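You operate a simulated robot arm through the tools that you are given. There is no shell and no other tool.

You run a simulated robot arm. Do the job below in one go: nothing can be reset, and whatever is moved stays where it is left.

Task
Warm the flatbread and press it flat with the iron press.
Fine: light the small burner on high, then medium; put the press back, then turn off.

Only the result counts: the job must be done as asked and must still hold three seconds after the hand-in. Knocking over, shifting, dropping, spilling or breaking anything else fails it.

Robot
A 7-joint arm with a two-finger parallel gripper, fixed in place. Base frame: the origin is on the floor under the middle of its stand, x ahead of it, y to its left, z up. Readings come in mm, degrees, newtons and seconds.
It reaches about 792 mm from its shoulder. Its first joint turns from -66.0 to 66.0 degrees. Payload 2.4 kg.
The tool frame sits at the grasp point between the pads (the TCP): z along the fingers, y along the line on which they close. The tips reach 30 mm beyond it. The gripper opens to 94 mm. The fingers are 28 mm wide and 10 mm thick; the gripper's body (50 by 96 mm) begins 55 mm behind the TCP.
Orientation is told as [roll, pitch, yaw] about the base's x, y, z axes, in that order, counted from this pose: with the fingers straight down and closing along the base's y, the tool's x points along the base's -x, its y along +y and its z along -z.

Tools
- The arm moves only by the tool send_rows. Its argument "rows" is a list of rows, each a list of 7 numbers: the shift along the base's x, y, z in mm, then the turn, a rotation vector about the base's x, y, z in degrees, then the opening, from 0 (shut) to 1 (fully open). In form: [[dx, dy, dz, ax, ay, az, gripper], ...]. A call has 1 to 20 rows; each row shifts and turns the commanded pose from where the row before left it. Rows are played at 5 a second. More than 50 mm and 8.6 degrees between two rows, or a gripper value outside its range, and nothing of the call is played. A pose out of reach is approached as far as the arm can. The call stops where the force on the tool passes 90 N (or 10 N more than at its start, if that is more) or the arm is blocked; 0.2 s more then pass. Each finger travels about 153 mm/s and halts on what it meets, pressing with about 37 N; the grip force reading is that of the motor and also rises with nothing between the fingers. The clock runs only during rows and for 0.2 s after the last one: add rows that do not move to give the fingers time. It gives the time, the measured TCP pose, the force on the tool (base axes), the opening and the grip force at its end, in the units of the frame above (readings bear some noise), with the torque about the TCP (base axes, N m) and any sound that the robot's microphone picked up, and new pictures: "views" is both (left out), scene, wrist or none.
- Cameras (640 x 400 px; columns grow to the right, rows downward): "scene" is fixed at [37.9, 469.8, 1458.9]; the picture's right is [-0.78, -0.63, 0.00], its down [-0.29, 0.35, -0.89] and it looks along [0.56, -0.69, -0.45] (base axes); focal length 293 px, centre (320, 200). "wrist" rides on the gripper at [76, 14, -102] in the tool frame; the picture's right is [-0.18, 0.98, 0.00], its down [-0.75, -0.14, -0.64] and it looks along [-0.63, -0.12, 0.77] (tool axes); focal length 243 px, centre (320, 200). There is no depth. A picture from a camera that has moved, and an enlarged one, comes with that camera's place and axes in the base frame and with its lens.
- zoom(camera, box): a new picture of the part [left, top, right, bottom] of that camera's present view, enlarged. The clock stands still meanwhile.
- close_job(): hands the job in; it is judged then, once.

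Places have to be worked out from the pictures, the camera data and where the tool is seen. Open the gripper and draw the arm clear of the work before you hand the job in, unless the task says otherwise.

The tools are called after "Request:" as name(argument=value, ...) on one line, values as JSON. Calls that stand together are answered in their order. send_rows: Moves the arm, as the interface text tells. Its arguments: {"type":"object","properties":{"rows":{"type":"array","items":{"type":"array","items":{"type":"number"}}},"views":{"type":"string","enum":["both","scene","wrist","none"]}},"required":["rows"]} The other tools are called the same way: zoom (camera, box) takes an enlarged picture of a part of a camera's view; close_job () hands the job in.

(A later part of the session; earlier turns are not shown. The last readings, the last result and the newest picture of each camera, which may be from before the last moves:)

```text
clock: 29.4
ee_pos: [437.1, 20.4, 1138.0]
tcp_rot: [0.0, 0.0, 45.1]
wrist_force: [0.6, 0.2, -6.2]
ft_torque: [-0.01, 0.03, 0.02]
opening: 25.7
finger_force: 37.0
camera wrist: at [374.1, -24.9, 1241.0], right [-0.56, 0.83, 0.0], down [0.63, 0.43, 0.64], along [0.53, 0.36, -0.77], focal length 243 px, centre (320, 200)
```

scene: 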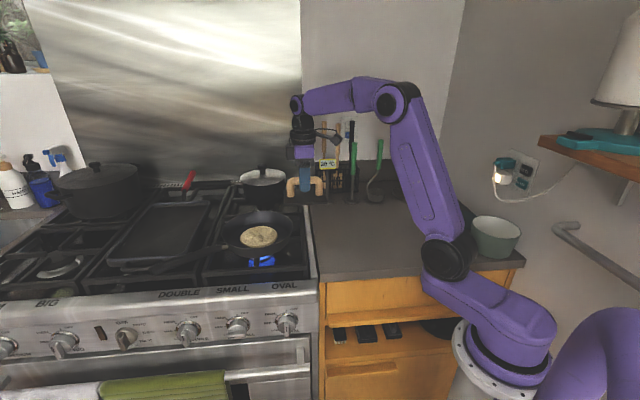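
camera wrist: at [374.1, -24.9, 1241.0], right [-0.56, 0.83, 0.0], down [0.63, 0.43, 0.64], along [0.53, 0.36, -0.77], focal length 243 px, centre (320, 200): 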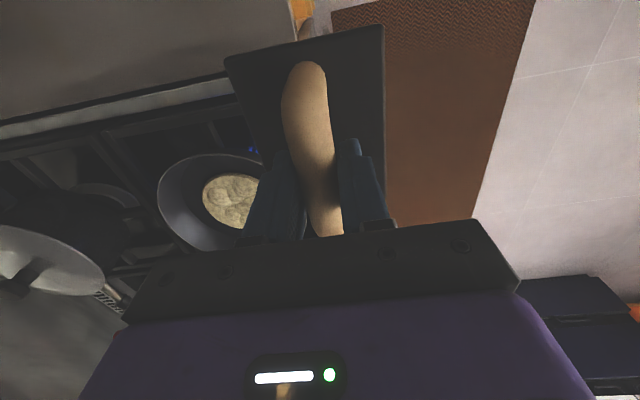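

Bread is nearly fully visible; another 60 mm toward the front should clear it.

Request:
send_rows(rows=[[-21, 21, 0, 0, 0, 0, 0.05], [-21, 21, 0, 0, 0, 0, 0.05], [0, 0, 0, 0, 0, 0, 0.05], [0, 0, 0, 0, 0, 0, 0.05]], views="wrist")

Request:
zoom(camera="wrist", box=[90, 130, 270, 260])

Request:
zoom(camera="scene", box=[200, 195, 310, 275])

```text
clock: 30.4
ee_pos: [395.4, 59.7, 1137.0]
tcp_rot: [-0.1, 0.0, 45.0]
wrist_force: [0.0, -0.2, -4.9]
ft_torque: [-0.07, -0.05, 0.01]
opening: 25.6
finger_force: 37.2
camera wrist: at [331.6, 16.7, 1241.0], right [-0.56, 0.83, 0.0], down [0.63, 0.43, 0.64], along [0.53, 0.36, -0.77], focal length 243 px, centre (320, 200)
```

wrist: 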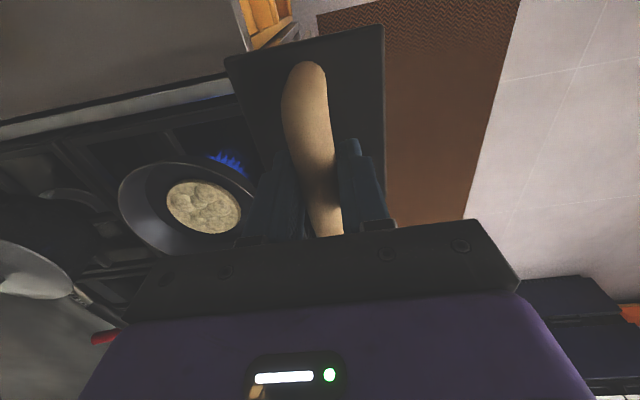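

```text
3.08 times, centred on (180, 195) of wrist
camera zoom: at [331.6, 16.7, 1241.0], right [-0.56, 0.83, 0.0], down [0.63, 0.43, 0.64], along [0.53, 0.36, -0.77], focal length 746 px, centre (751, 215)
```

zoom: 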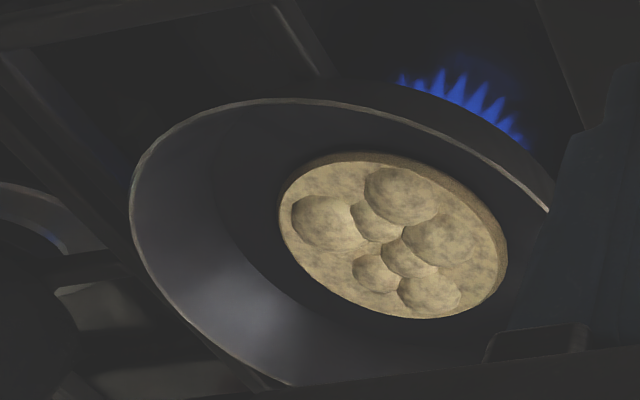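

```text
5.00 times, centred on (255, 235) of scene
camera zoom: at [37.9, 469.8, 1458.9], right [-0.78, -0.63, 0.0], down [-0.29, 0.35, -0.89], along [0.56, -0.69, -0.45], focal length 1467 px, centre (645, 25)
```

zoom: 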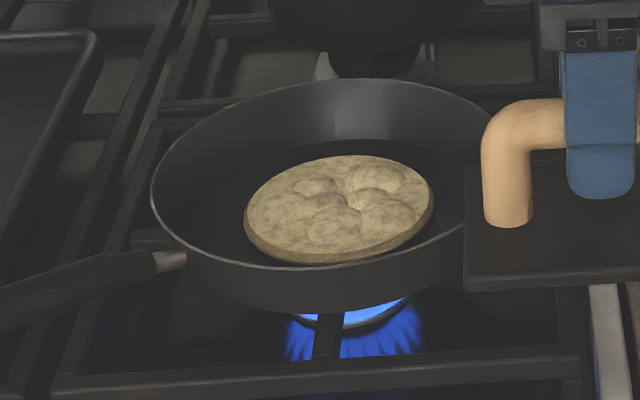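

Triangulated: bread top centre ≈ (646,11.5,957), pan rim centred there with radius ≈103 mm at z≈990, so the 118×87 plate fits. I carry the press over the bread at height, then lower to just above it.

Request:
send_rows(rows=[[25, -5, 0, 0, 0, 0, 0.05], [40, -8, 0, 0, 0, 0, 0.05], [45, -9, 0, 0, 0, 0, 0.05], [45, -9, 0, 0, 0, 0, 0.05], [45, -9, 0, 0, 0, 0, 0.05], [30, -5, 0, 0, 0, 0, 0.05], [20.1, -3, 0, 0, 0, 0, 0.05], [0, 0, -20, 0, 0, 0, 0.05], [0, 0, -20, 0, 0, 0, 0.05], [0, 0, 0, 0, 0, 0, 0.05], [0, 0, 0, 0, 0, 0, 0.05]], views="both")

Request:
zoom(camera="scene", box=[200, 175, 310, 275])

Request:
zoom(camera="wrist", box=[200, 10, 440, 250])

```text
clock: 32.8
ee_pos: [645.7, 12.8, 1098.7]
tcp_rot: [0.0, 0.0, 45.0]
wrist_force: [0.5, -0.5, -5.4]
ft_torque: [0.0, 0.0, 0.01]
opening: 25.8
finger_force: 37.0
camera wrist: at [581.8, -30.3, 1201.0], right [-0.56, 0.83, 0.0], down [0.63, 0.43, 0.64], along [0.53, 0.36, -0.77], focal length 243 px, centre (320, 200)
```

scene: 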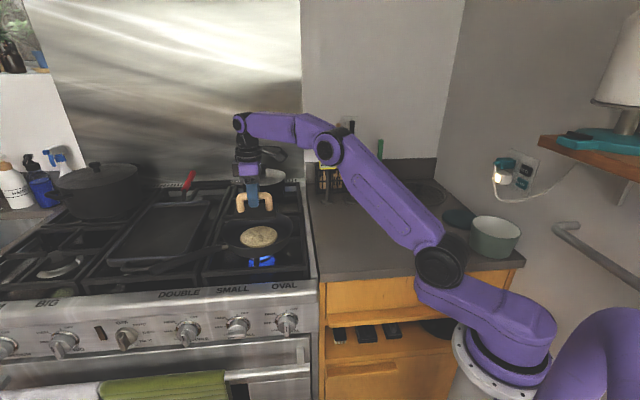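
wrist: 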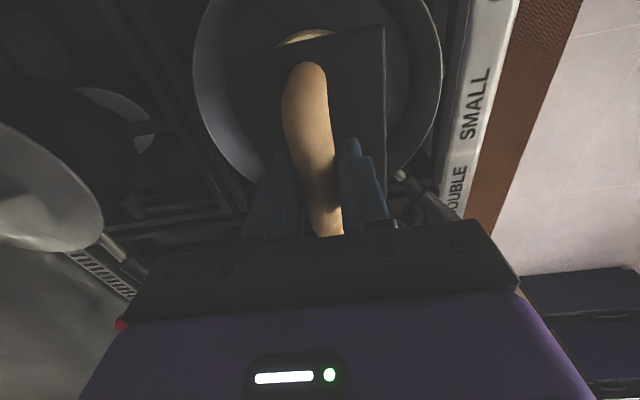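

```text
4.00 times, centred on (255, 225) of scene
camera zoom: at [38.0, 469.8, 1458.9], right [-0.78, -0.63, 0.0], down [-0.29, 0.35, -0.89], along [0.56, -0.69, -0.45], focal length 1173 px, centre (580, 100)
```

zoom: 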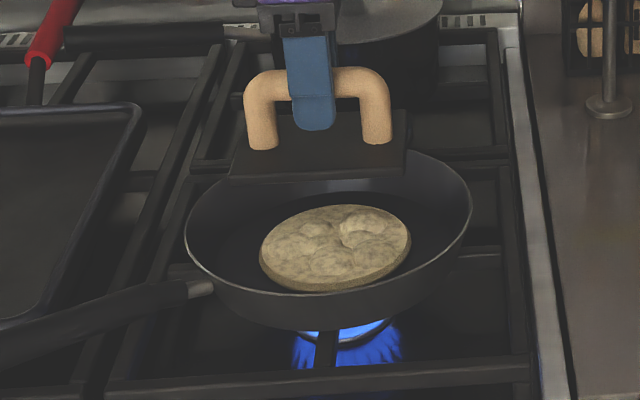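

```text
1.67 times, centred on (320, 130) of wrist
camera zoom: at [581.8, -30.3, 1201.0], right [-0.56, 0.83, 0.0], down [0.63, 0.43, 0.64], along [0.53, 0.36, -0.77], focal length 404 px, centre (320, 317)
```

zoom: 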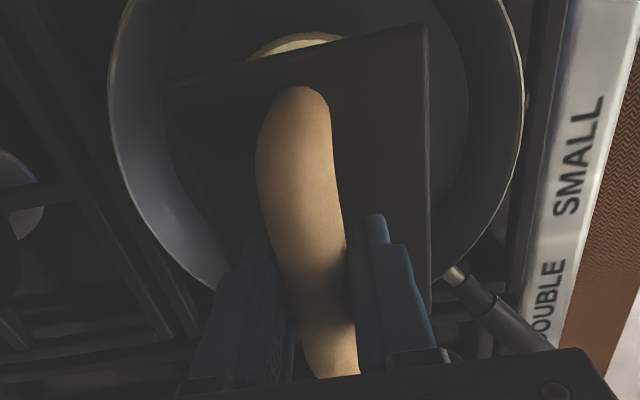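

The plate is aligned over the bread and pan centre. I lower to about 12 mm above expected contact.

Request:
send_rows(rows=[[0, 0, -20, 0, 0, 0, 0.05], [0, 0, -20, 0, 0, 0, 0.05], [0, 0, -15, 0, 0, 0, 0.05], [0, 0, -10, 0, 0, 0, 0.05], [0, 0, 0, 0, 0, 0, 0.05], [0, 0, 0, 0, 0, 0, 0.05]], views="both")

Request:
zoom(camera="scene", box=[200, 185, 310, 275])

```text
clock: 34.2
ee_pos: [646.0, 13.4, 1033.3]
tcp_rot: [0.0, 0.0, 45.0]
wrist_force: [0.4, 0.1, -5.4]
ft_torque: [0.02, -0.02, 0.0]
opening: 25.4
finger_force: 37.2
camera wrist: at [581.6, -30.7, 1136.3], right [-0.56, 0.83, 0.0], down [0.63, 0.43, 0.64], along [0.53, 0.36, -0.77], focal length 243 px, centre (320, 200)
```

scene: 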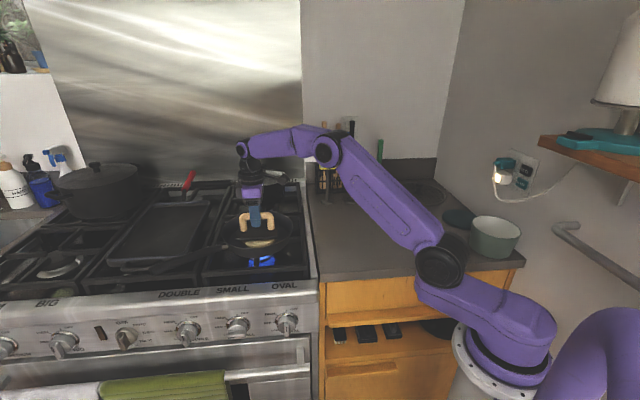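
wrist: 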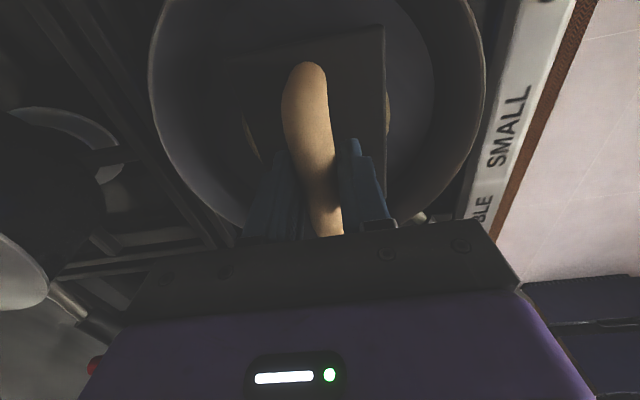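

```text
4.44 times, centred on (255, 230) of scene
camera zoom: at [38.0, 469.8, 1458.9], right [-0.78, -0.63, 0.0], down [-0.29, 0.35, -0.89], along [0.56, -0.69, -0.45], focal length 1304 px, centre (609, 67)
```

zoom: 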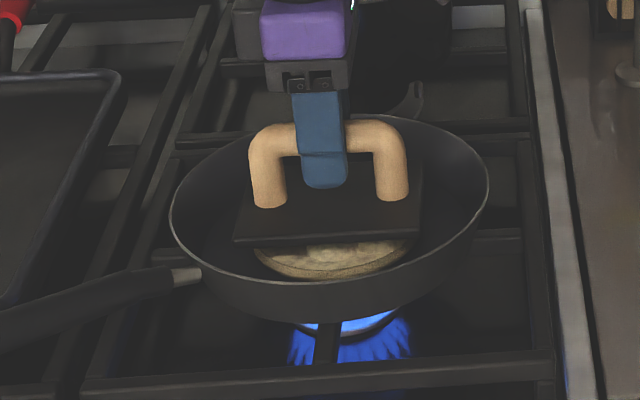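

The plate is well centred with bread visible below it. I descend in small steps, watching the force.

Request:
send_rows(rows=[[0, 0, -3, 0, 0, 0, 0.05], [0, 0, -3, 0, 0, 0, 0.05], [0, 0, -2, 0, 0, 0, 0.05], [0, 0, 0, 0, 0, 0, 0.05]], views="none")

```text
clock: 35.2
ee_pos: [645.5, 13.8, 1025.9]
tcp_rot: [0.0, 0.0, 44.9]
wrist_force: [-0.7, 0.5, -6.0]
ft_torque: [0.01, 0.01, -0.02]
opening: 25.5
finger_force: 37.2
```

No contact yet at 1025.9; continuing down in 2 mm steps.

Request:
send_rows(rows=[[0, 0, -2, 0, 0, 0, 0.05], [0, 0, -2, 0, 0, 0, 0.05], [0, 0, 0, 0, 0, 0, 0.05]], views="none")

```text
clock: 36.0
ee_pos: [645.3, 12.7, 1021.9]
tcp_rot: [0.0, -0.1, 45.1]
wrist_force: [-0.4, -1.0, -5.0]
ft_torque: [-0.04, 0.01, -0.02]
opening: 25.5
finger_force: 36.9
```

Still free at 1021.9; two more small steps.

Request:
send_rows(rows=[[0, 0, -2, 0, 0, 0, 0.05], [0, 0, -2, 0, 0, 0, 0.05], [0, 0, 0, 0, 0, 0, 0.05]], views="scene")

Request:
zoom(camera="scene", box=[200, 185, 310, 275])

```text
clock: 36.8
ee_pos: [645.3, 13.6, 1018.6]
tcp_rot: [-0.1, 0.0, 45.1]
wrist_force: [-0.8, 0.2, -2.2]
ft_torque: [-0.04, -0.11, -0.03]
opening: 25.6
finger_force: 37.2
```

scene: 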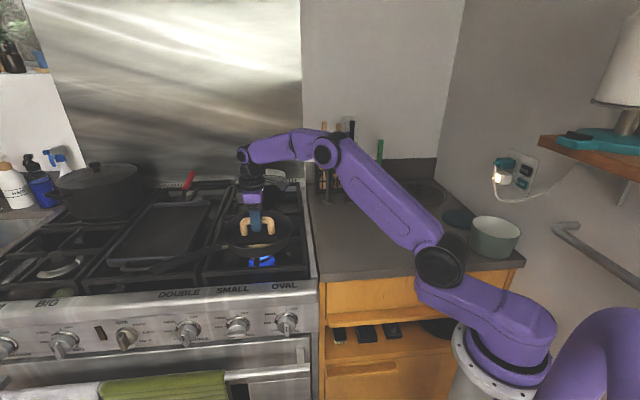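

```text
4.44 times, centred on (255, 230) of scene
camera zoom: at [37.9, 469.8, 1458.9], right [-0.78, -0.63, 0.0], down [-0.29, 0.35, -0.89], along [0.56, -0.69, -0.45], focal length 1304 px, centre (609, 67)
```

zoom: 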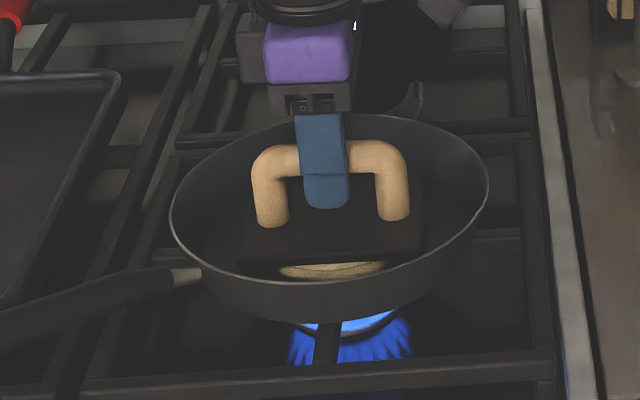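

Contact begins (weight reading dropped to -2.2 N, commanded z 1017.6). I press further 2 mm at a time.

Request:
send_rows(rows=[[0, 0, -2, 0, 0, 0, 0.05], [0, 0, 0, 0, 0, 0, 0.05], [0, 0, 0, 0, 0, 0, 0.05]], views="none")

```text
clock: 37.6
ee_pos: [646.0, 13.1, 1018.3]
tcp_rot: [-0.2, -0.2, 45.0]
wrist_force: [-2.9, 0.2, 17.2]
ft_torque: [-0.26, 0.25, 0.0]
opening: 25.4
finger_force: 37.2
```

Pressing at ~17 N now. I press 2 mm more and hold a few seconds, watching sounds and pictures.

Request:
send_rows(rows=[[0, 0, -1, 0, 0, 0, 0.05], [0, 0, -1, 0, 0, 0, 0.05], [0, 0, 0, 0, 0, 0, 0.05], [0, 0, 0, 0, 0, 0, 0.05], [0, 0, 0, 0, 0, 0, 0.05], [0, 0, 0, 0, 0, 0, 0.05], [0, 0, 0, 0, 0, 0, 0.05], [0, 0, 0, 0, 0, 0, 0.05], [0, 0, 0, 0, 0, 0, 0.05], [0, 0, 0, 0, 0, 0, 0.05], [0, 0, 0, 0, 0, 0, 0.05], [0, 0, 0, 0, 0, 0, 0.05]], views="both")

Request:
zoom(camera="scene", box=[200, 185, 310, 275])

```text
clock: 40.2
ee_pos: [646.2, 13.5, 1016.1]
tcp_rot: [-0.5, -0.4, 45.0]
wrist_force: [0.5, 0.4, 33.8]
ft_torque: [-0.18, 0.14, 0.0]
opening: 25.5
finger_force: 37.2
camera wrist: at [581.7, -31.1, 1119.3], right [-0.56, 0.83, -0.01], down [0.63, 0.43, 0.65], along [0.54, 0.36, -0.76], focal length 243 px, centre (320, 200)
```

scene: 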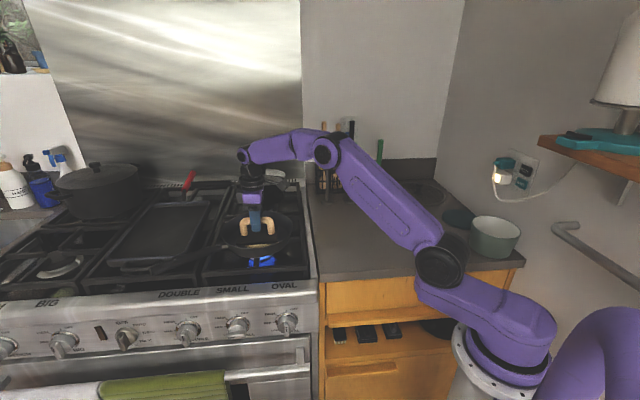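
wrist: 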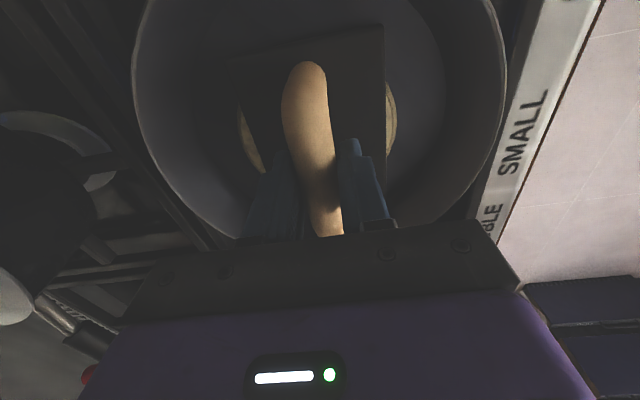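

```text
4.44 times, centred on (255, 230) of scene
camera zoom: at [37.2, 469.8, 1458.9], right [-0.78, -0.63, 0.0], down [-0.29, 0.35, -0.89], along [0.56, -0.69, -0.45], focal length 1304 px, centre (609, 67)
```

zoom: 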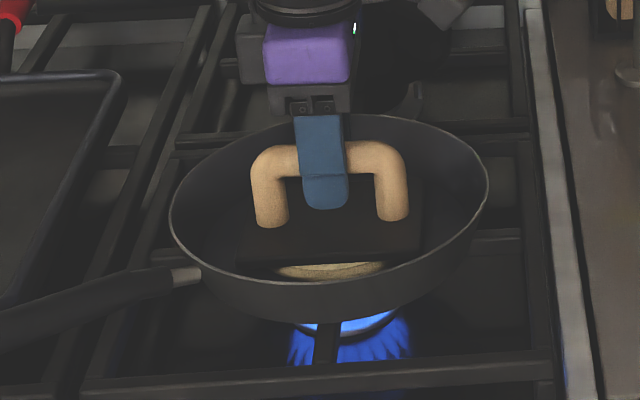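

It sank about 2 mm with 34 N (press + weight ≈ 39 N on the bread). I keep holding and watch whether it flattens further.

Request:
send_rows(rows=[[0, 0, -1, 0, 0, 0, 0.05], [0, 0, 0, 0, 0, 0, 0.05], [0, 0, 0, 0, 0, 0, 0.05], [0, 0, 0, 0, 0, 0, 0.05], [0, 0, 0, 0, 0, 0, 0.05], [0, 0, 0, 0, 0, 0, 0.05], [0, 0, 0, 0, 0, 0, 0.05], [0, 0, 0, 0, 0, 0, 0.05], [0, 0, 0, 0, 0, 0, 0.05], [0, 0, 0, 0, 0, 0, 0.05], [0, 0, 0, 0, 0, 0, 0.05], [0, 0, 0, 0, 0, 0, 0.05], [0, 0, 0, 0, 0, 0, 0.05], [0, 0, 0, 0, 0, 0, 0.05], [0, 0, 0, 0, 0, 0, 0.05], [0, 0, 0, 0, 0, 0, 0.05], [0, 0, 0, 0, 0, 0, 0.05], [0, 0, 0, 0, 0, 0, 0.05]], views="scene")

```text
clock: 44.0
ee_pos: [646.7, 12.7, 1017.2]
tcp_rot: [-0.4, -0.4, 45.0]
wrist_force: [0.6, 0.0, 34.6]
ft_torque: [-0.03, 0.03, 0.01]
opening: 25.4
finger_force: 36.9
```

scene: 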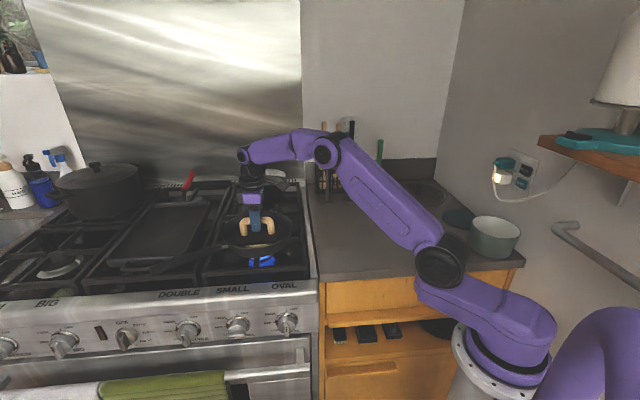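

Force is stable at ~35 N. I raise the press 60 mm to inspect the bread.

Request:
send_rows(rows=[[0, 0, 2, 0, 0, 0, 0.05], [0, 0, 3, 0, 0, 0, 0.05], [0, 0, 5, 0, 0, 0, 0.05], [0, 0, 15, 0, 0, 0, 0.05], [0, 0, 25, 0, 0, 0, 0.05], [0, 0, 25, 0, 0, 0, 0.05], [0, 0, 15, 0, 0, 0, 0.05], [0, 0, 0, 0, 0, 0, 0.05], [0, 0, 0, 0, 0, 0, 0.05]], views="both")

Request:
zoom(camera="scene", box=[200, 185, 310, 275])

```text
clock: 46.0
ee_pos: [645.7, 14.3, 1103.6]
tcp_rot: [-0.1, 0.0, 45.0]
wrist_force: [1.2, 0.7, -5.4]
ft_torque: [0.04, 0.0, 0.01]
opening: 25.4
finger_force: 36.5
camera wrist: at [582.0, -30.7, 1206.0], right [-0.56, 0.83, 0.0], down [0.63, 0.43, 0.64], along [0.53, 0.36, -0.77], focal length 243 px, centre (320, 200)
```

scene: 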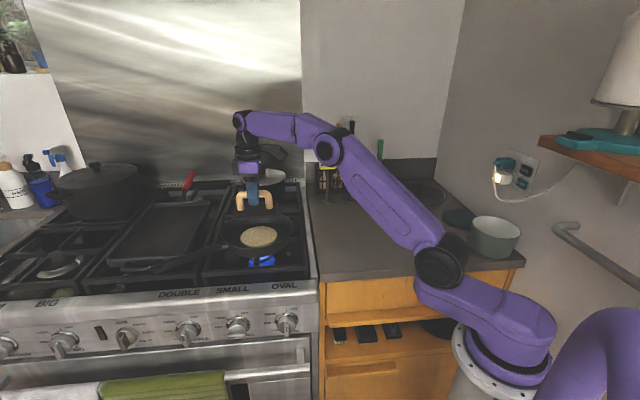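
wrist: 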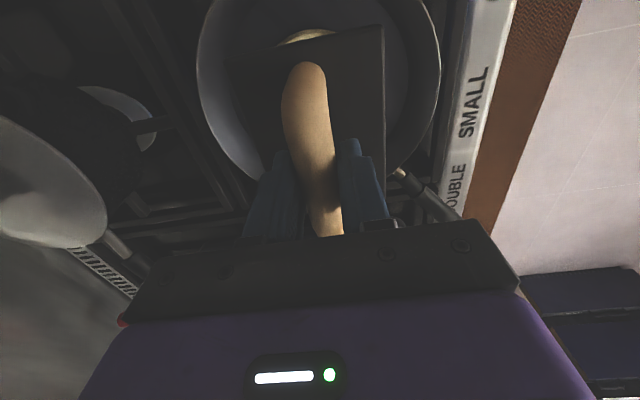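

```text
4.44 times, centred on (255, 230) of scene
camera zoom: at [38.0, 469.8, 1458.9], right [-0.78, -0.63, 0.0], down [-0.29, 0.35, -0.89], along [0.56, -0.69, -0.45], focal length 1304 px, centre (609, 67)
```

zoom: 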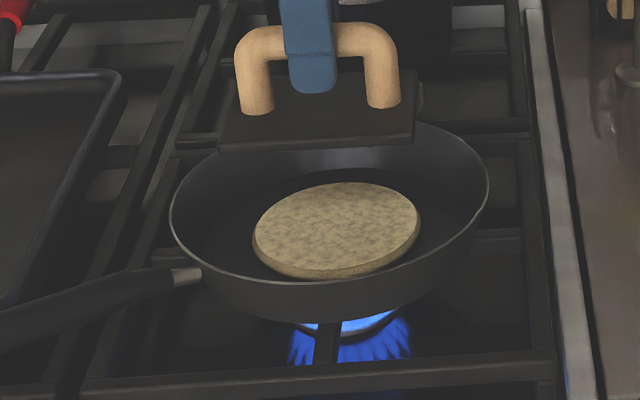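

The bubbles are gone and the bread is flat, still centred in the pan. I carry the press back along the same line to its original spot on the counter.

Request:
send_rows(rows=[[0, 0, 25, 0, 0, 0, 0.05], [-12, -12, 0, 0, 0, 0, 0.05], [-25, -25, 0, 0, 0, 0, 0.05], [-30, -30, 0, 0, 0, 0, 0.05], [-30, -30, 0, 0, 0, 0, 0.05], [-30, -30, 0, 0, 0, 0, 0.05], [-30, -30, 0, 0, 0, 0, 0.05], [-20, -20, 0, 0, 0, 0, 0.05], [-15.1, -13, -20, 0, 0, 0, 0.05], [0, 0, -35, 0, 0, 0, 0.05], [0, 0, -35, 0, 0, 0, 0.05], [0, 0, -29, 0, 0, 0, 0.05], [0, 0, 0, 0, 0, 0, 0.05], [0, 0, 0, 0, 0, 0, 0.05]], views="both")

Request:
zoom(camera="scene", box=[300, 170, 400, 270])

```text
clock: 49.0
ee_pos: [452.5, -176.8, 1008.7]
tcp_rot: [-0.1, 0.0, 45.0]
wrist_force: [-0.5, 0.1, -4.9]
ft_torque: [0.01, -0.01, 0.01]
opening: 25.9
finger_force: 36.7
camera wrist: at [389.3, -220.9, 1110.5], right [-0.56, 0.83, 0.0], down [0.63, 0.43, 0.64], along [0.53, 0.36, -0.77], focal length 243 px, centre (320, 200)
```

scene: 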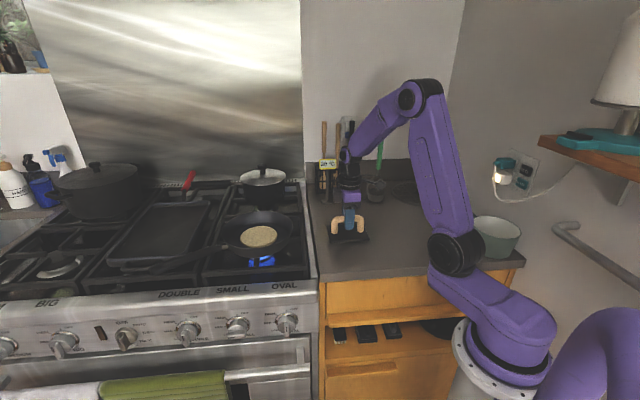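
wrist: 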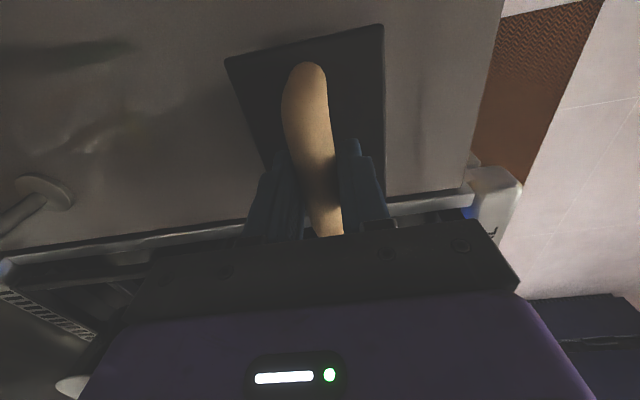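

```text
4.00 times, centred on (350, 220) of scene
camera zoom: at [37.9, 469.8, 1458.9], right [-0.78, -0.63, 0.0], down [-0.29, 0.35, -0.89], along [0.56, -0.69, -0.45], focal length 1173 px, centre (200, 120)
```

zoom: 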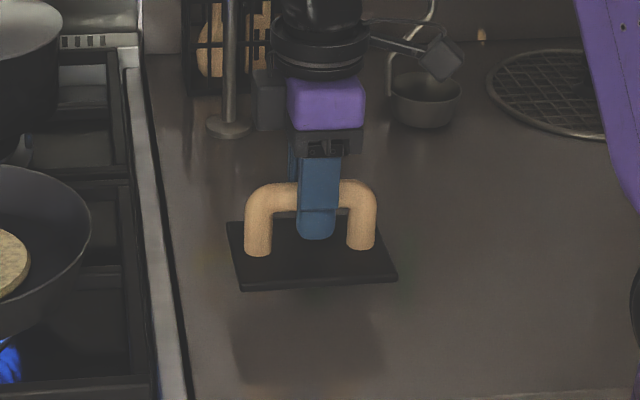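

Back above its spot at commanded (453.6,-176.7,1008.6). I lower to 10 mm above contact, then in small steps.

Request:
send_rows(rows=[[0, 0, -15, 0, 0, 0, 0.05], [0, 0, -12, 0, 0, 0, 0.05], [0, 0, -5, 0, 0, 0, 0.05], [0, 0, -3, 0, 0, 0, 0.05], [0, 0, 0, 0, 0, 0, 0.05]], views="none")

```text
clock: 50.2
ee_pos: [453.0, -176.5, 972.9]
tcp_rot: [0.0, 0.0, 44.9]
wrist_force: [0.1, -0.6, -4.7]
ft_torque: [0.0, -0.02, -0.02]
opening: 25.8
finger_force: 36.9
```

Still hanging free at 973; stepping down 2 mm at a time.

Request:
send_rows(rows=[[0, 0, -2, 0, 0, 0, 0.05], [0, 0, -2, 0, 0, 0, 0.05], [0, 0, 0, 0, 0, 0, 0.05]], views="none")

```text
clock: 51.0
ee_pos: [453.1, -176.4, 969.4]
tcp_rot: [0.0, -0.1, 44.9]
wrist_force: [0.3, -0.7, -5.0]
ft_torque: [0.03, 0.02, 0.03]
opening: 25.5
finger_force: 37.0
```

Nearly there; one more millimetre at a time.

Request:
send_rows(rows=[[0, 0, -1, 0, 0, 0, 0.05], [0, 0, 0, 0, 0, 0, 0.05]], views="none")

```text
clock: 51.6
ee_pos: [453.5, -177.1, 968.4]
tcp_rot: [-0.1, -0.1, 45.0]
wrist_force: [-2.9, -0.5, 2.5]
ft_torque: [0.12, -0.38, 0.04]
opening: 25.7
finger_force: 37.7
```

Contact at the same height as when picked up (968.4, +2.5 N). I open the fingers, then rise straight up.

Request:
send_rows(rows=[[0, 0, 0, 0, 0, 0, 0.4], [0, 0, 0, 0, 0, 0, 0.6], [0, 0, 0, 0, 0, 0, 0.8], [0, 0, 0, 0, 0, 0, 0.8], [0, 0, 0, 0, 0, 0, 0.8]], views="both")

```text
clock: 52.8
ee_pos: [454.1, -178.3, 969.5]
tcp_rot: [-0.1, 0.0, 44.9]
wrist_force: [-0.6, -0.3, 0.6]
ft_torque: [0.01, -0.01, 0.02]
opening: 75.2
finger_force: 0.0
camera wrist: at [389.6, -220.8, 1071.4], right [-0.56, 0.83, 0.0], down [0.63, 0.43, 0.64], along [0.53, 0.36, -0.77], focal length 243 px, centre (320, 200)
```

scene: 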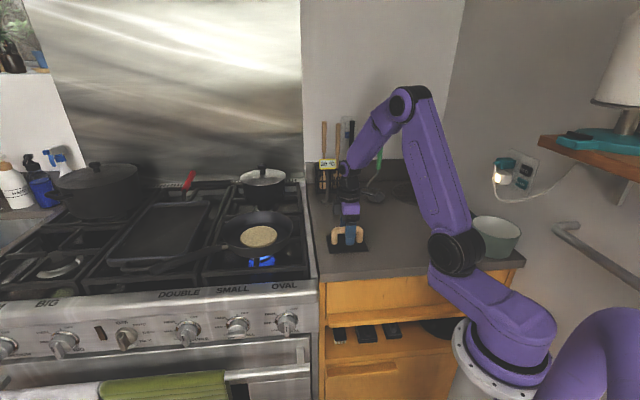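
wrist: 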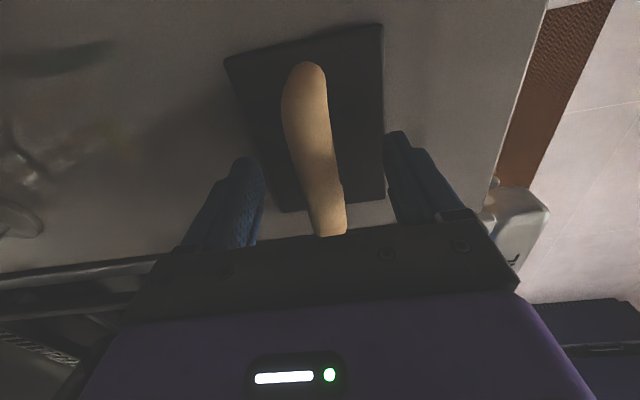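

The press stands free. I rise and retrace the same safe path back toward the front of the stove.

Request:
send_rows(rows=[[0, 0, 20, 0, 0, 0, 0.8], [0, 0, 40, 0, 0, 0, 0.8], [0, 0, 45, 0, 0, 0, 0.8], [0, 0, 45, 0, 0, 0, 0.8], [0, 20, 35, 0, 0, 0, 0.8], [-2, 40, 35, 0, 0, 0, 0.8], [-2, 42, 0, 0, 0, 0, 0.8], [-2, 42, 0, 0, 0, 0, 0.8], [-2, 42, 0, 0, 0, 0, 0.8], [-2, 42, 0, 0, 0, 0, 0.8], [-2, 42, 0, 0, 0, 0, 0.6], [-2, 42, 0, 0, 0, 0, 0.42], [-2, 42, 0, 0, 0, 0, 0.42], [-2, 42, 0, 0, 0, 0, 0.42], [-2, 42, 0, 0, 0, 0, 0.42], [-3, 40.8, 0, 0, 0, 0, 0.42], [0, 0, 0, 0, 0, 0, 0.42]], views="both")

Request:
zoom(camera="scene", box=[300, 200, 400, 270])

```text
refused: row 6 steps farther than a row can; nothing moved
```

```text
5.71 times, centred on (350, 235) of scene
camera zoom: at [37.9, 469.8, 1458.9], right [-0.78, -0.63, 0.0], down [-0.29, 0.35, -0.89], along [0.56, -0.69, -0.45], focal length 1676 px, centre (149, 0)
```

zoom: 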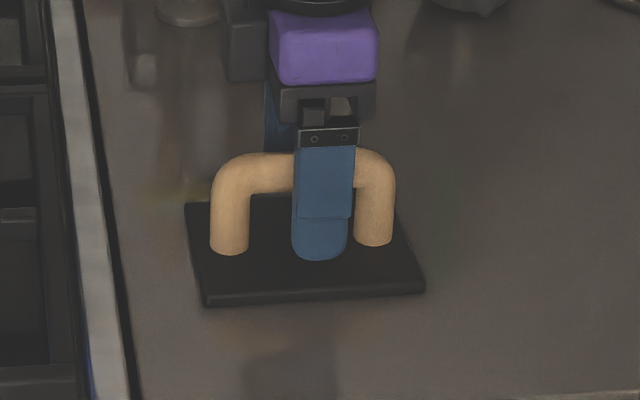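

The press sits on the same pixels as at the start. One row was too long; I resend with shorter steps.

Request:
send_rows(rows=[[0, 0, 20, 0, 0, 0, 0.8], [0, 0, 40, 0, 0, 0, 0.8], [0, 0, 45, 0, 0, 0, 0.8], [0, 0, 45, 0, 0, 0, 0.8], [0, 20, 40, 0, 0, 0, 0.8], [-2, 38, 30, 0, 0, 0, 0.8], [-2, 42, 0, 0, 0, 0, 0.8], [-2, 42, 0, 0, 0, 0, 0.8], [-2, 42, 0, 0, 0, 0, 0.8], [-2, 42, 0, 0, 0, 0, 0.8], [-2, 42, 0, 0, 0, 0, 0.6], [-2, 42, 0, 0, 0, 0, 0.42], [-2, 42, 0, 0, 0, 0, 0.42], [-2, 42, 0, 0, 0, 0, 0.42], [-2, 42, 0, 0, 0, 0, 0.42], [-3, 42.8, 0, 0, 0, 0, 0.42], [0, 0, 0, 0, 0, 0, 0.42]], views="both")

Request:
zoom(camera="scene", box=[300, 200, 400, 270])

```text
clock: 56.4
ee_pos: [429.5, 303.5, 1189.8]
tcp_rot: [-0.1, 0.0, 44.9]
wrist_force: [-0.3, -0.4, 0.4]
ft_torque: [-0.01, 0.04, -0.01]
opening: 39.5
finger_force: 0.0
camera wrist: at [366.1, 259.8, 1292.1], right [-0.56, 0.83, 0.0], down [0.63, 0.43, 0.64], along [0.53, 0.36, -0.77], focal length 243 px, centre (320, 200)
```

scene: 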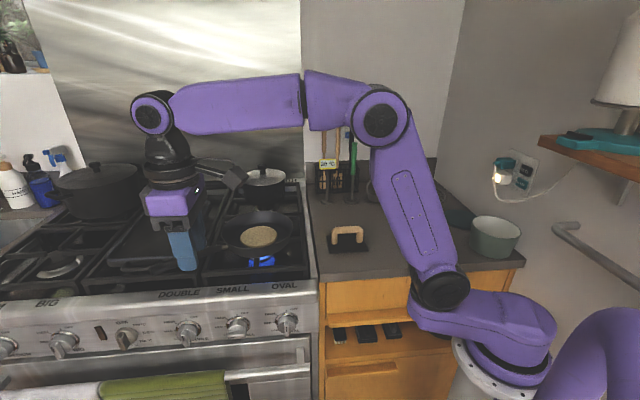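
wrist: 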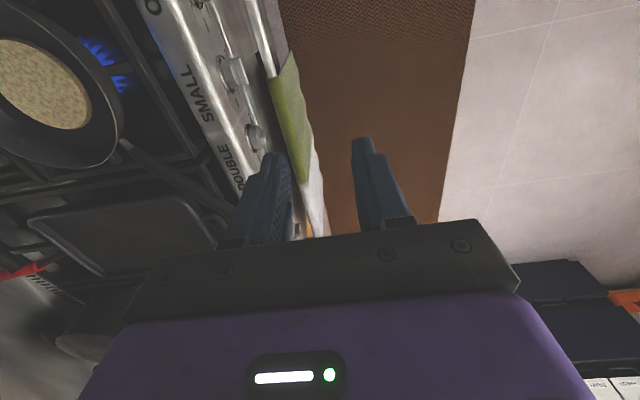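

```text
5.71 times, centred on (350, 235) of scene
camera zoom: at [37.8, 469.8, 1458.9], right [-0.78, -0.63, 0.0], down [-0.29, 0.35, -0.89], along [0.56, -0.69, -0.45], focal length 1676 px, centre (149, 0)
```

zoom: 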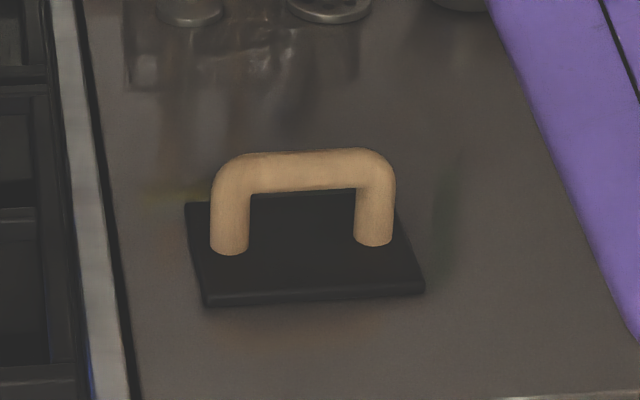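

Press is back exactly where it was. Quick look at the bread for how warm/browned it is before heading to the knob.

Request:
zoom(camera="scene", box=[215, 200, 305, 275])

Request:
zoom(camera="wrist", box=[0, 0, 160, 180])

```text
5.33 times, centred on (260, 238) of scene
camera zoom: at [37.8, 469.8, 1458.9], right [-0.78, -0.63, 0.0], down [-0.29, 0.35, -0.89], along [0.56, -0.69, -0.45], focal length 1565 px, centre (640, 0)
```

zoom: 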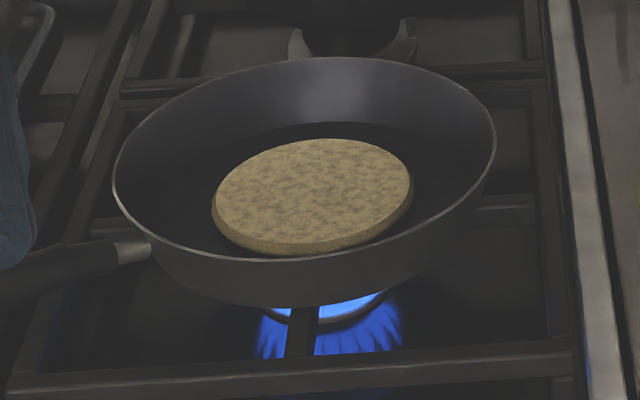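

```text
2.22 times, centred on (80, 90) of wrist
camera zoom: at [366.1, 259.8, 1292.1], right [-0.56, 0.83, 0.0], down [0.63, 0.43, 0.64], along [0.53, 0.36, -0.77], focal length 539 px, centre (853, 444)
```

zoom: 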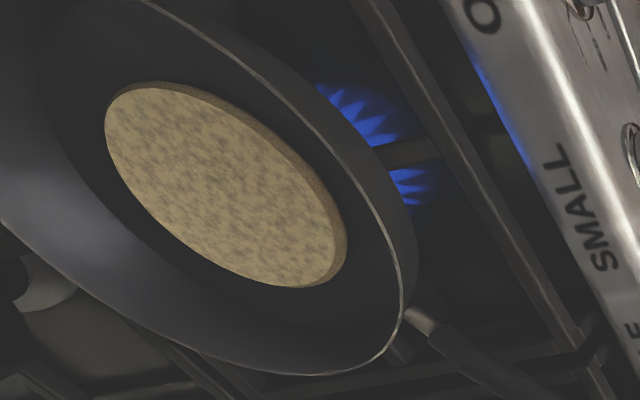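

The bread is flat and gently browned. I retrace the descent in front of the panel, rotating the hand to horizontal with the fingers stacked vertically to match the MED knob bar.

Request:
send_rows(rows=[[0, 0, -33, -5.3, -5.3, 0, 0.42], [0, 0, -33, -5.3, -5.3, 0, 0.42], [0, 0, -33, -5.3, -5.3, 0, 0.42], [0, 0, -33, -5.3, -5.3, 0, 0.42], [0, 0, -33, -5.3, -5.3, 0, 0.42], [0, 0, -33, -5.3, -5.3, 0, 0.42], [0, 0, -33, -5.3, -5.3, 0, 0.42], [0, 0, -33, -5.3, -5.3, 0, 0.42], [0, 0, -33, -5.3, -5.3, 0, 0.42], [2, -2, -33, -5.3, -5.3, 0, 0.42], [2, -2, -33, -5.3, -5.3, 0, 0.42], [2, -2, -33, -5.3, -5.3, 0, 0.42], [0, 0, 0, 0, 0, 0, 0.42]], views="both")

Request:
zoom(camera="wrist", box=[250, 30, 390, 160])

```text
clock: 59.2
ee_pos: [436.4, 296.2, 793.0]
tcp_rot: [-90.2, 0.0, 45.0]
wrist_force: [0.2, 0.6, -0.1]
ft_torque: [-0.02, -0.02, -0.01]
opening: 39.7
finger_force: 0.1
camera wrist: at [310.0, 314.0, 778.4], right [0.13, 0.13, -0.98], down [0.08, 0.99, 0.14], along [0.99, -0.1, 0.12], focal length 243 px, centre (320, 200)
```

scene: 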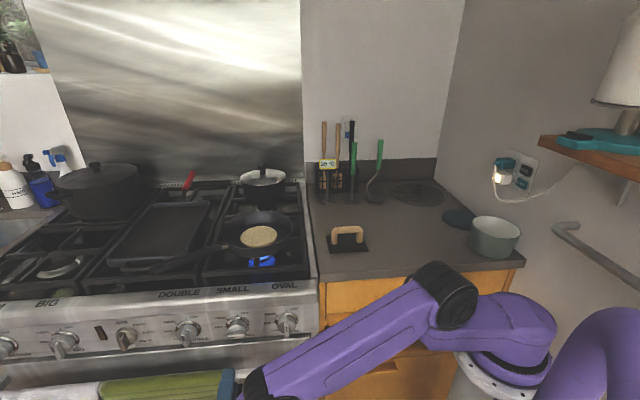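
wrist: 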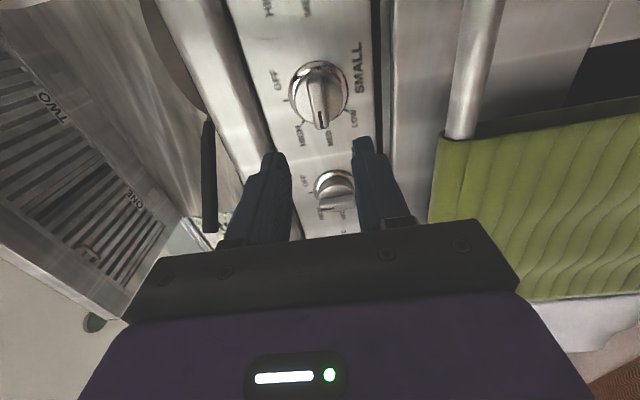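

```text
3.08 times, centred on (320, 95) of wrist
camera zoom: at [310.0, 314.0, 778.4], right [0.13, 0.13, -0.98], down [0.08, 0.99, 0.14], along [0.99, -0.1, 0.12], focal length 746 px, centre (320, 523)
```

zoom: 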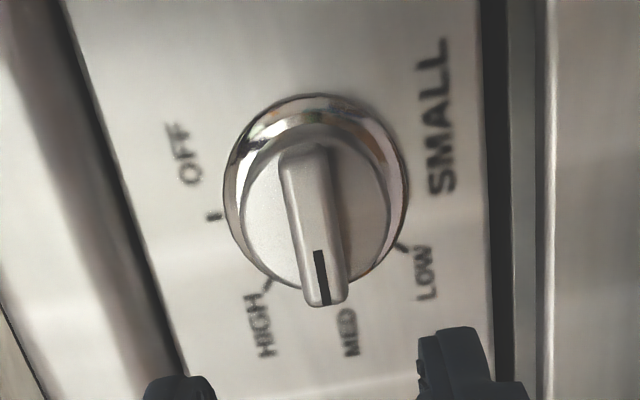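

The knob is at MED as left; its axis is about z≈795. I raise 2.4 mm, advance to the bar and close on it.

Request:
send_rows(rows=[[0, 0, 2.4, 0, 0, 0, 0.42], [17, -17, 0, 0, 0, 0, 0.42], [20, -20, 0, 0, 0, 0, 0.42], [20, -20, 0, 0, 0, 0, 0.42], [12, -12, 0, 0, 0, 0, 0.42], [9, -9, 0, 0, 0, 0, 0.42], [0, 0, 0, 0, 0, 0, 0.42], [0, 0, 0, 0, 0, 0, 0.2], [0, 0, 0, 0, 0, 0, 0.05], [0, 0, 0, 0, 0, 0, 0.05], [0, 0, 0, 0, 0, 0, 0.05]], views="wrist")

```text
clock: 61.6
ee_pos: [514.1, 217.5, 795.3]
tcp_rot: [-89.9, 0.0, 45.2]
wrist_force: [1.3, 0.0, 1.5]
ft_torque: [-0.04, -0.07, 0.36]
opening: 14.8
finger_force: 44.3
camera wrist: at [388.6, 236.4, 780.9], right [0.13, 0.13, -0.98], down [0.08, 0.99, 0.14], along [0.99, -0.1, 0.12], focal length 243 px, centre (320, 200)
```

wrist: 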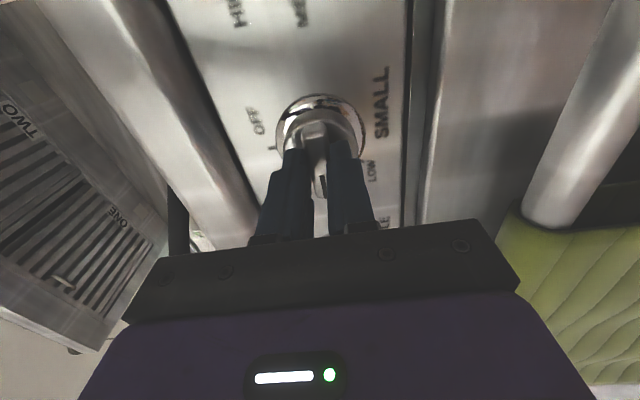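

The bar is gripped with almost no side load. I turn clockwise 90° back to OFF.

Request:
send_rows(rows=[[0, 0, 0, 5.3, -5.3, 0, 0.05], [0, 0, 0, 5.3, -5.3, 0, 0.05], [0, 0, 0, 5.3, -5.3, 0, 0.05], [0, 0, 0, 5.3, -5.3, 0, 0.05], [0, 0, 0, 5.3, -5.3, 0, 0.05], [0, 0, 0, 5.3, -5.3, 0, 0.05], [0, 0, 0, 5.3, -5.3, 0, 0.05], [0, 0, 0, 5.3, -5.3, 0, 0.05], [0, 0, 0, 5.3, -5.3, 0, 0.05], [0, 0, 0, 5.3, -5.3, 0, 0.05], [0, 0, 0, 5.3, -5.3, 0, 0.05], [0, 0, 0, 5.35, -5.35, 0, 0.05], [0, 0, 0, 0, 0, 0, 0.05], [0, 0, 0, 0, 0, 0, 0.05]], views="both")

Request:
zoom(camera="wrist", box=[220, 60, 420, 210])

```text
clock: 64.6
ee_pos: [516.1, 220.2, 793.1]
tcp_rot: [18.6, -89.6, -63.1]
wrist_force: [24.2, 12.8, -21.0]
ft_torque: [0.21, 0.31, 0.43]
opening: 14.7
finger_force: 45.3
camera wrist: at [452.8, 301.8, 718.3], right [0.69, 0.7, 0.19], down [-0.55, 0.34, 0.76], along [0.47, -0.63, 0.62], focal length 243 px, centre (320, 200)
```

scene: 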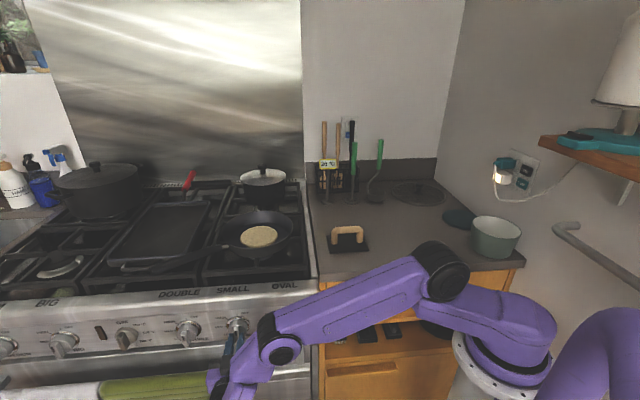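
wrist: 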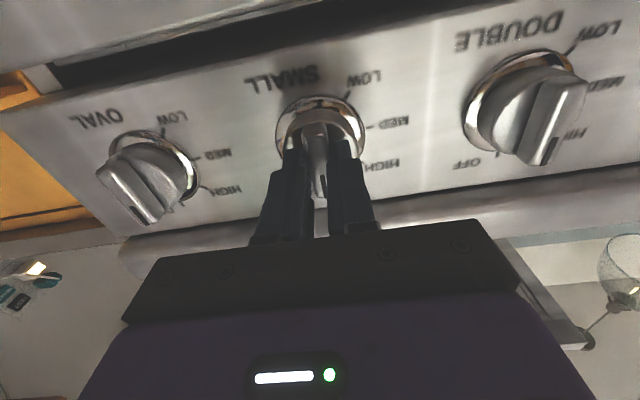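

```text
2.67 times, centred on (320, 135) of wrist
camera zoom: at [452.8, 301.8, 718.3], right [0.69, 0.7, 0.19], down [-0.55, 0.34, 0.76], along [0.47, -0.63, 0.62], focal length 647 px, centre (320, 373)
```

zoom: 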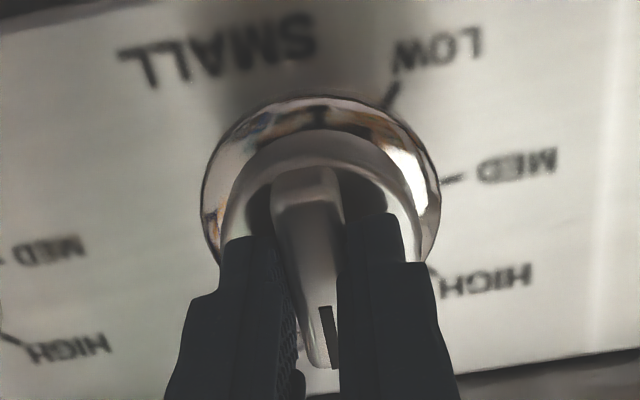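

No flame is visible any more. I relieve the side load, then check the burner and knob up close before letting go.

Request:
send_rows(rows=[[1.4, 1.4, -1.8, 0, 0, 0, 0.05], [0, 0, 0, 0, 0, 0, 0.05]], views="scene")

Request:
zoom(camera="scene", box=[200, 200, 320, 300])

```text
clock: 65.2
ee_pos: [516.2, 220.0, 793.9]
tcp_rot: [71.4, -89.9, -116.4]
wrist_force: [6.9, 7.0, -1.4]
ft_torque: [1.07, 1.09, 0.19]
opening: 14.9
finger_force: 45.0
```

scene: 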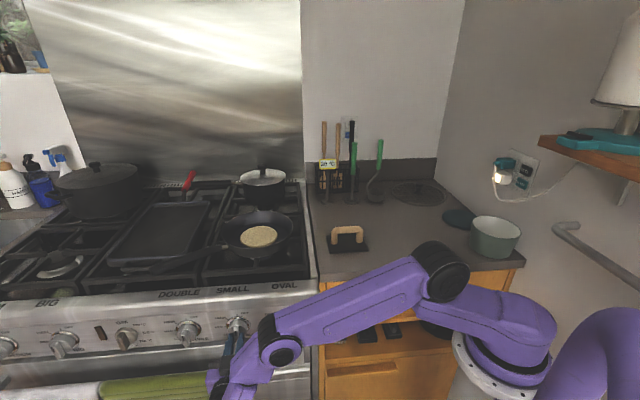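

```text
4.00 times, centred on (260, 250) of scene
camera zoom: at [38.1, 469.9, 1458.8], right [-0.78, -0.63, 0.0], down [-0.29, 0.35, -0.89], along [0.56, -0.69, -0.45], focal length 1173 px, centre (560, 0)
```

zoom: 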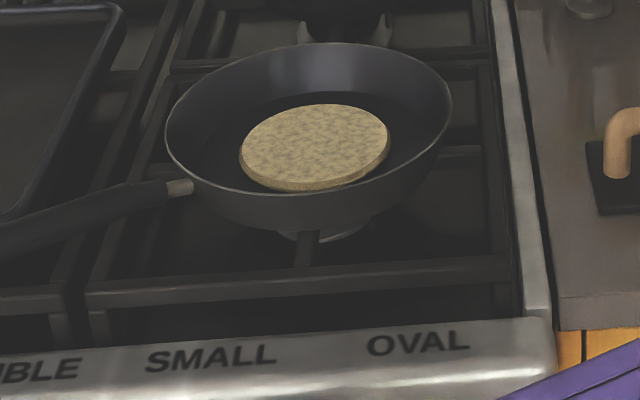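

The flame is out and the side load gone. I open the fingers and back straight away from the knob.

Request:
send_rows(rows=[[0, 0, 0, 0, 0, 0, 0.42], [0, 0, 0, 0, 0, 0, 0.42], [0, 0, 0, 0, 0, 0, 0.42], [-7, 7, 0, 0, 0, 0, 0.42], [-14, 14, 0, 0, 0, 0, 0.42], [-20, 20, 0, 0, 0, 0, 0.42], [-20, 20, 0, 0, 0, 0, 0.42], [-17, 17, 0, 0, 0, 0, 0.6], [0, 0, 0, 0, 0, 0, 0.8]], views="both")

Request:
zoom(camera="wrist", box=[250, 40, 410, 160])

Request:
zoom(camera="scene", box=[160, 285, 320, 385])

```text
clock: 67.2
ee_pos: [439.0, 297.4, 792.8]
tcp_rot: [101.2, -89.9, -146.2]
wrist_force: [0.7, -0.3, -0.7]
ft_torque: [0.01, 0.0, -0.01]
opening: 75.2
finger_force: 0.1
camera wrist: at [375.5, 380.6, 716.9], right [0.69, 0.69, 0.19], down [-0.55, 0.35, 0.75], along [0.46, -0.63, 0.63], focal length 243 px, centre (320, 200)
```

scene: 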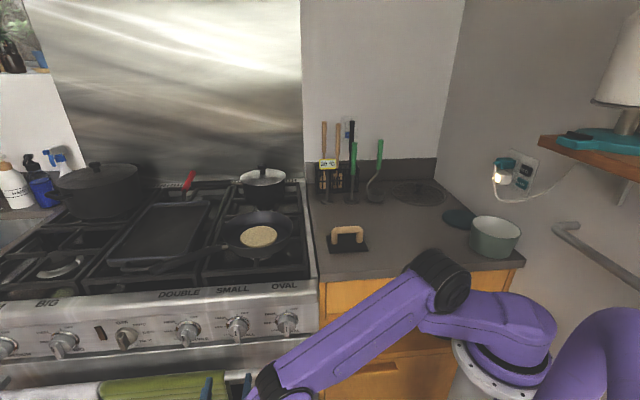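
wrist: 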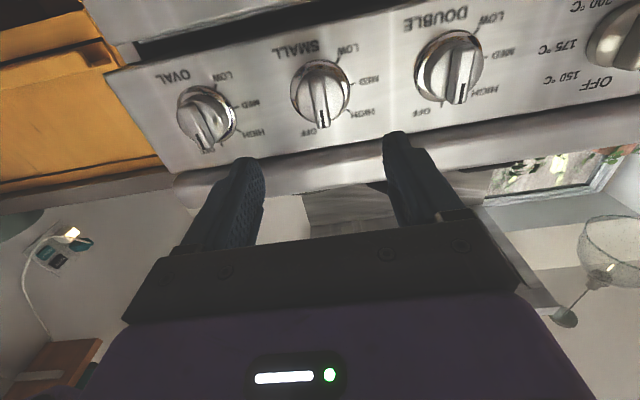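

```text
3.33 times, centred on (330, 100) of wrist
camera zoom: at [375.5, 380.6, 716.9], right [0.69, 0.69, 0.19], down [-0.55, 0.35, 0.75], along [0.46, -0.63, 0.63], focal length 809 px, centre (287, 533)
```

zoom: 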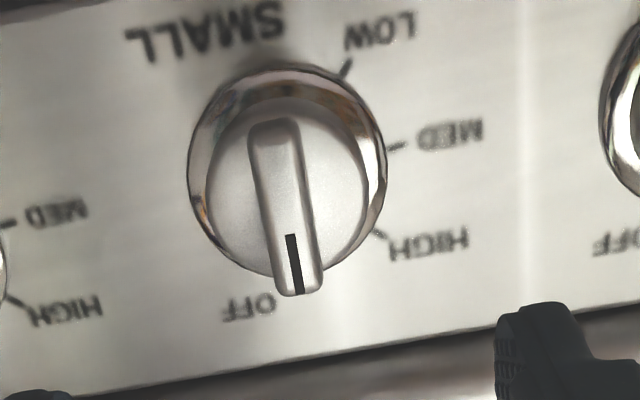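

```text
4.00 times, centred on (240, 335) of scene
camera zoom: at [37.8, 469.8, 1458.9], right [-0.78, -0.63, 0.0], down [-0.29, 0.35, -0.89], along [0.56, -0.69, -0.45], focal length 1173 px, centre (640, -340)
```

zoom: 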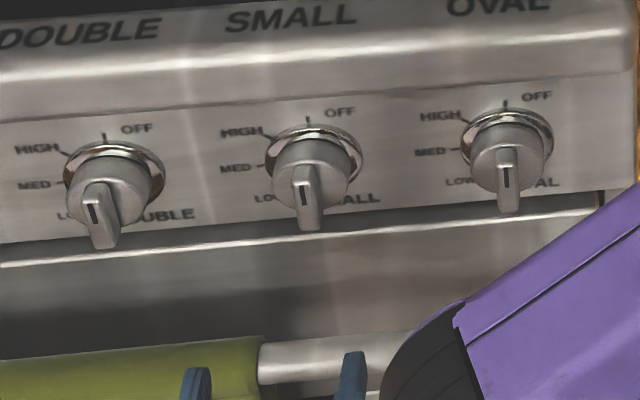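

The knob appears back at OFF. I compare it directly with the initial picture of the same area.

Request:
zoom(camera="scene", box=[140, 280, 320, 392])

Request:
zoom(camera="scene", box=[200, 160, 400, 285])

```text
3.56 times, centred on (230, 336) of scene
camera zoom: at [37.8, 469.8, 1458.9], right [-0.78, -0.63, 0.0], down [-0.29, 0.35, -0.89], along [0.56, -0.69, -0.45], focal length 1043 px, centre (640, -284)
```

zoom: 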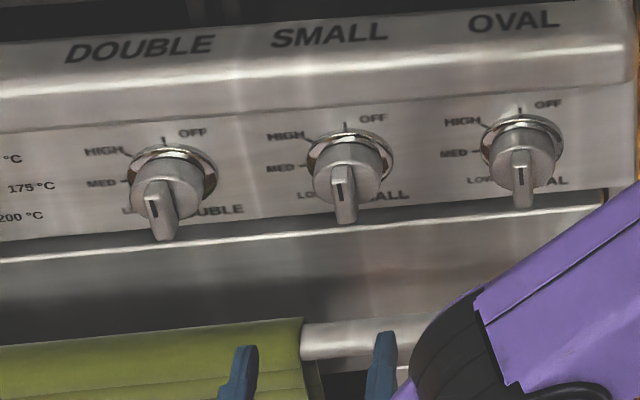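

```text
3.20 times, centred on (300, 222) of scene
camera zoom: at [37.8, 469.8, 1458.9], right [-0.78, -0.63, 0.0], down [-0.29, 0.35, -0.89], along [0.56, -0.69, -0.45], focal length 939 px, centre (384, 128)
```

zoom: 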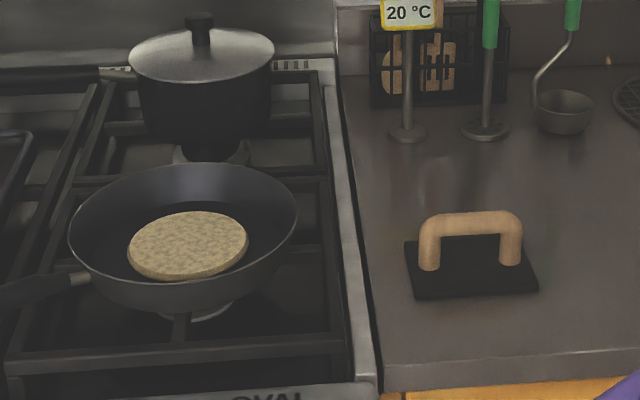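

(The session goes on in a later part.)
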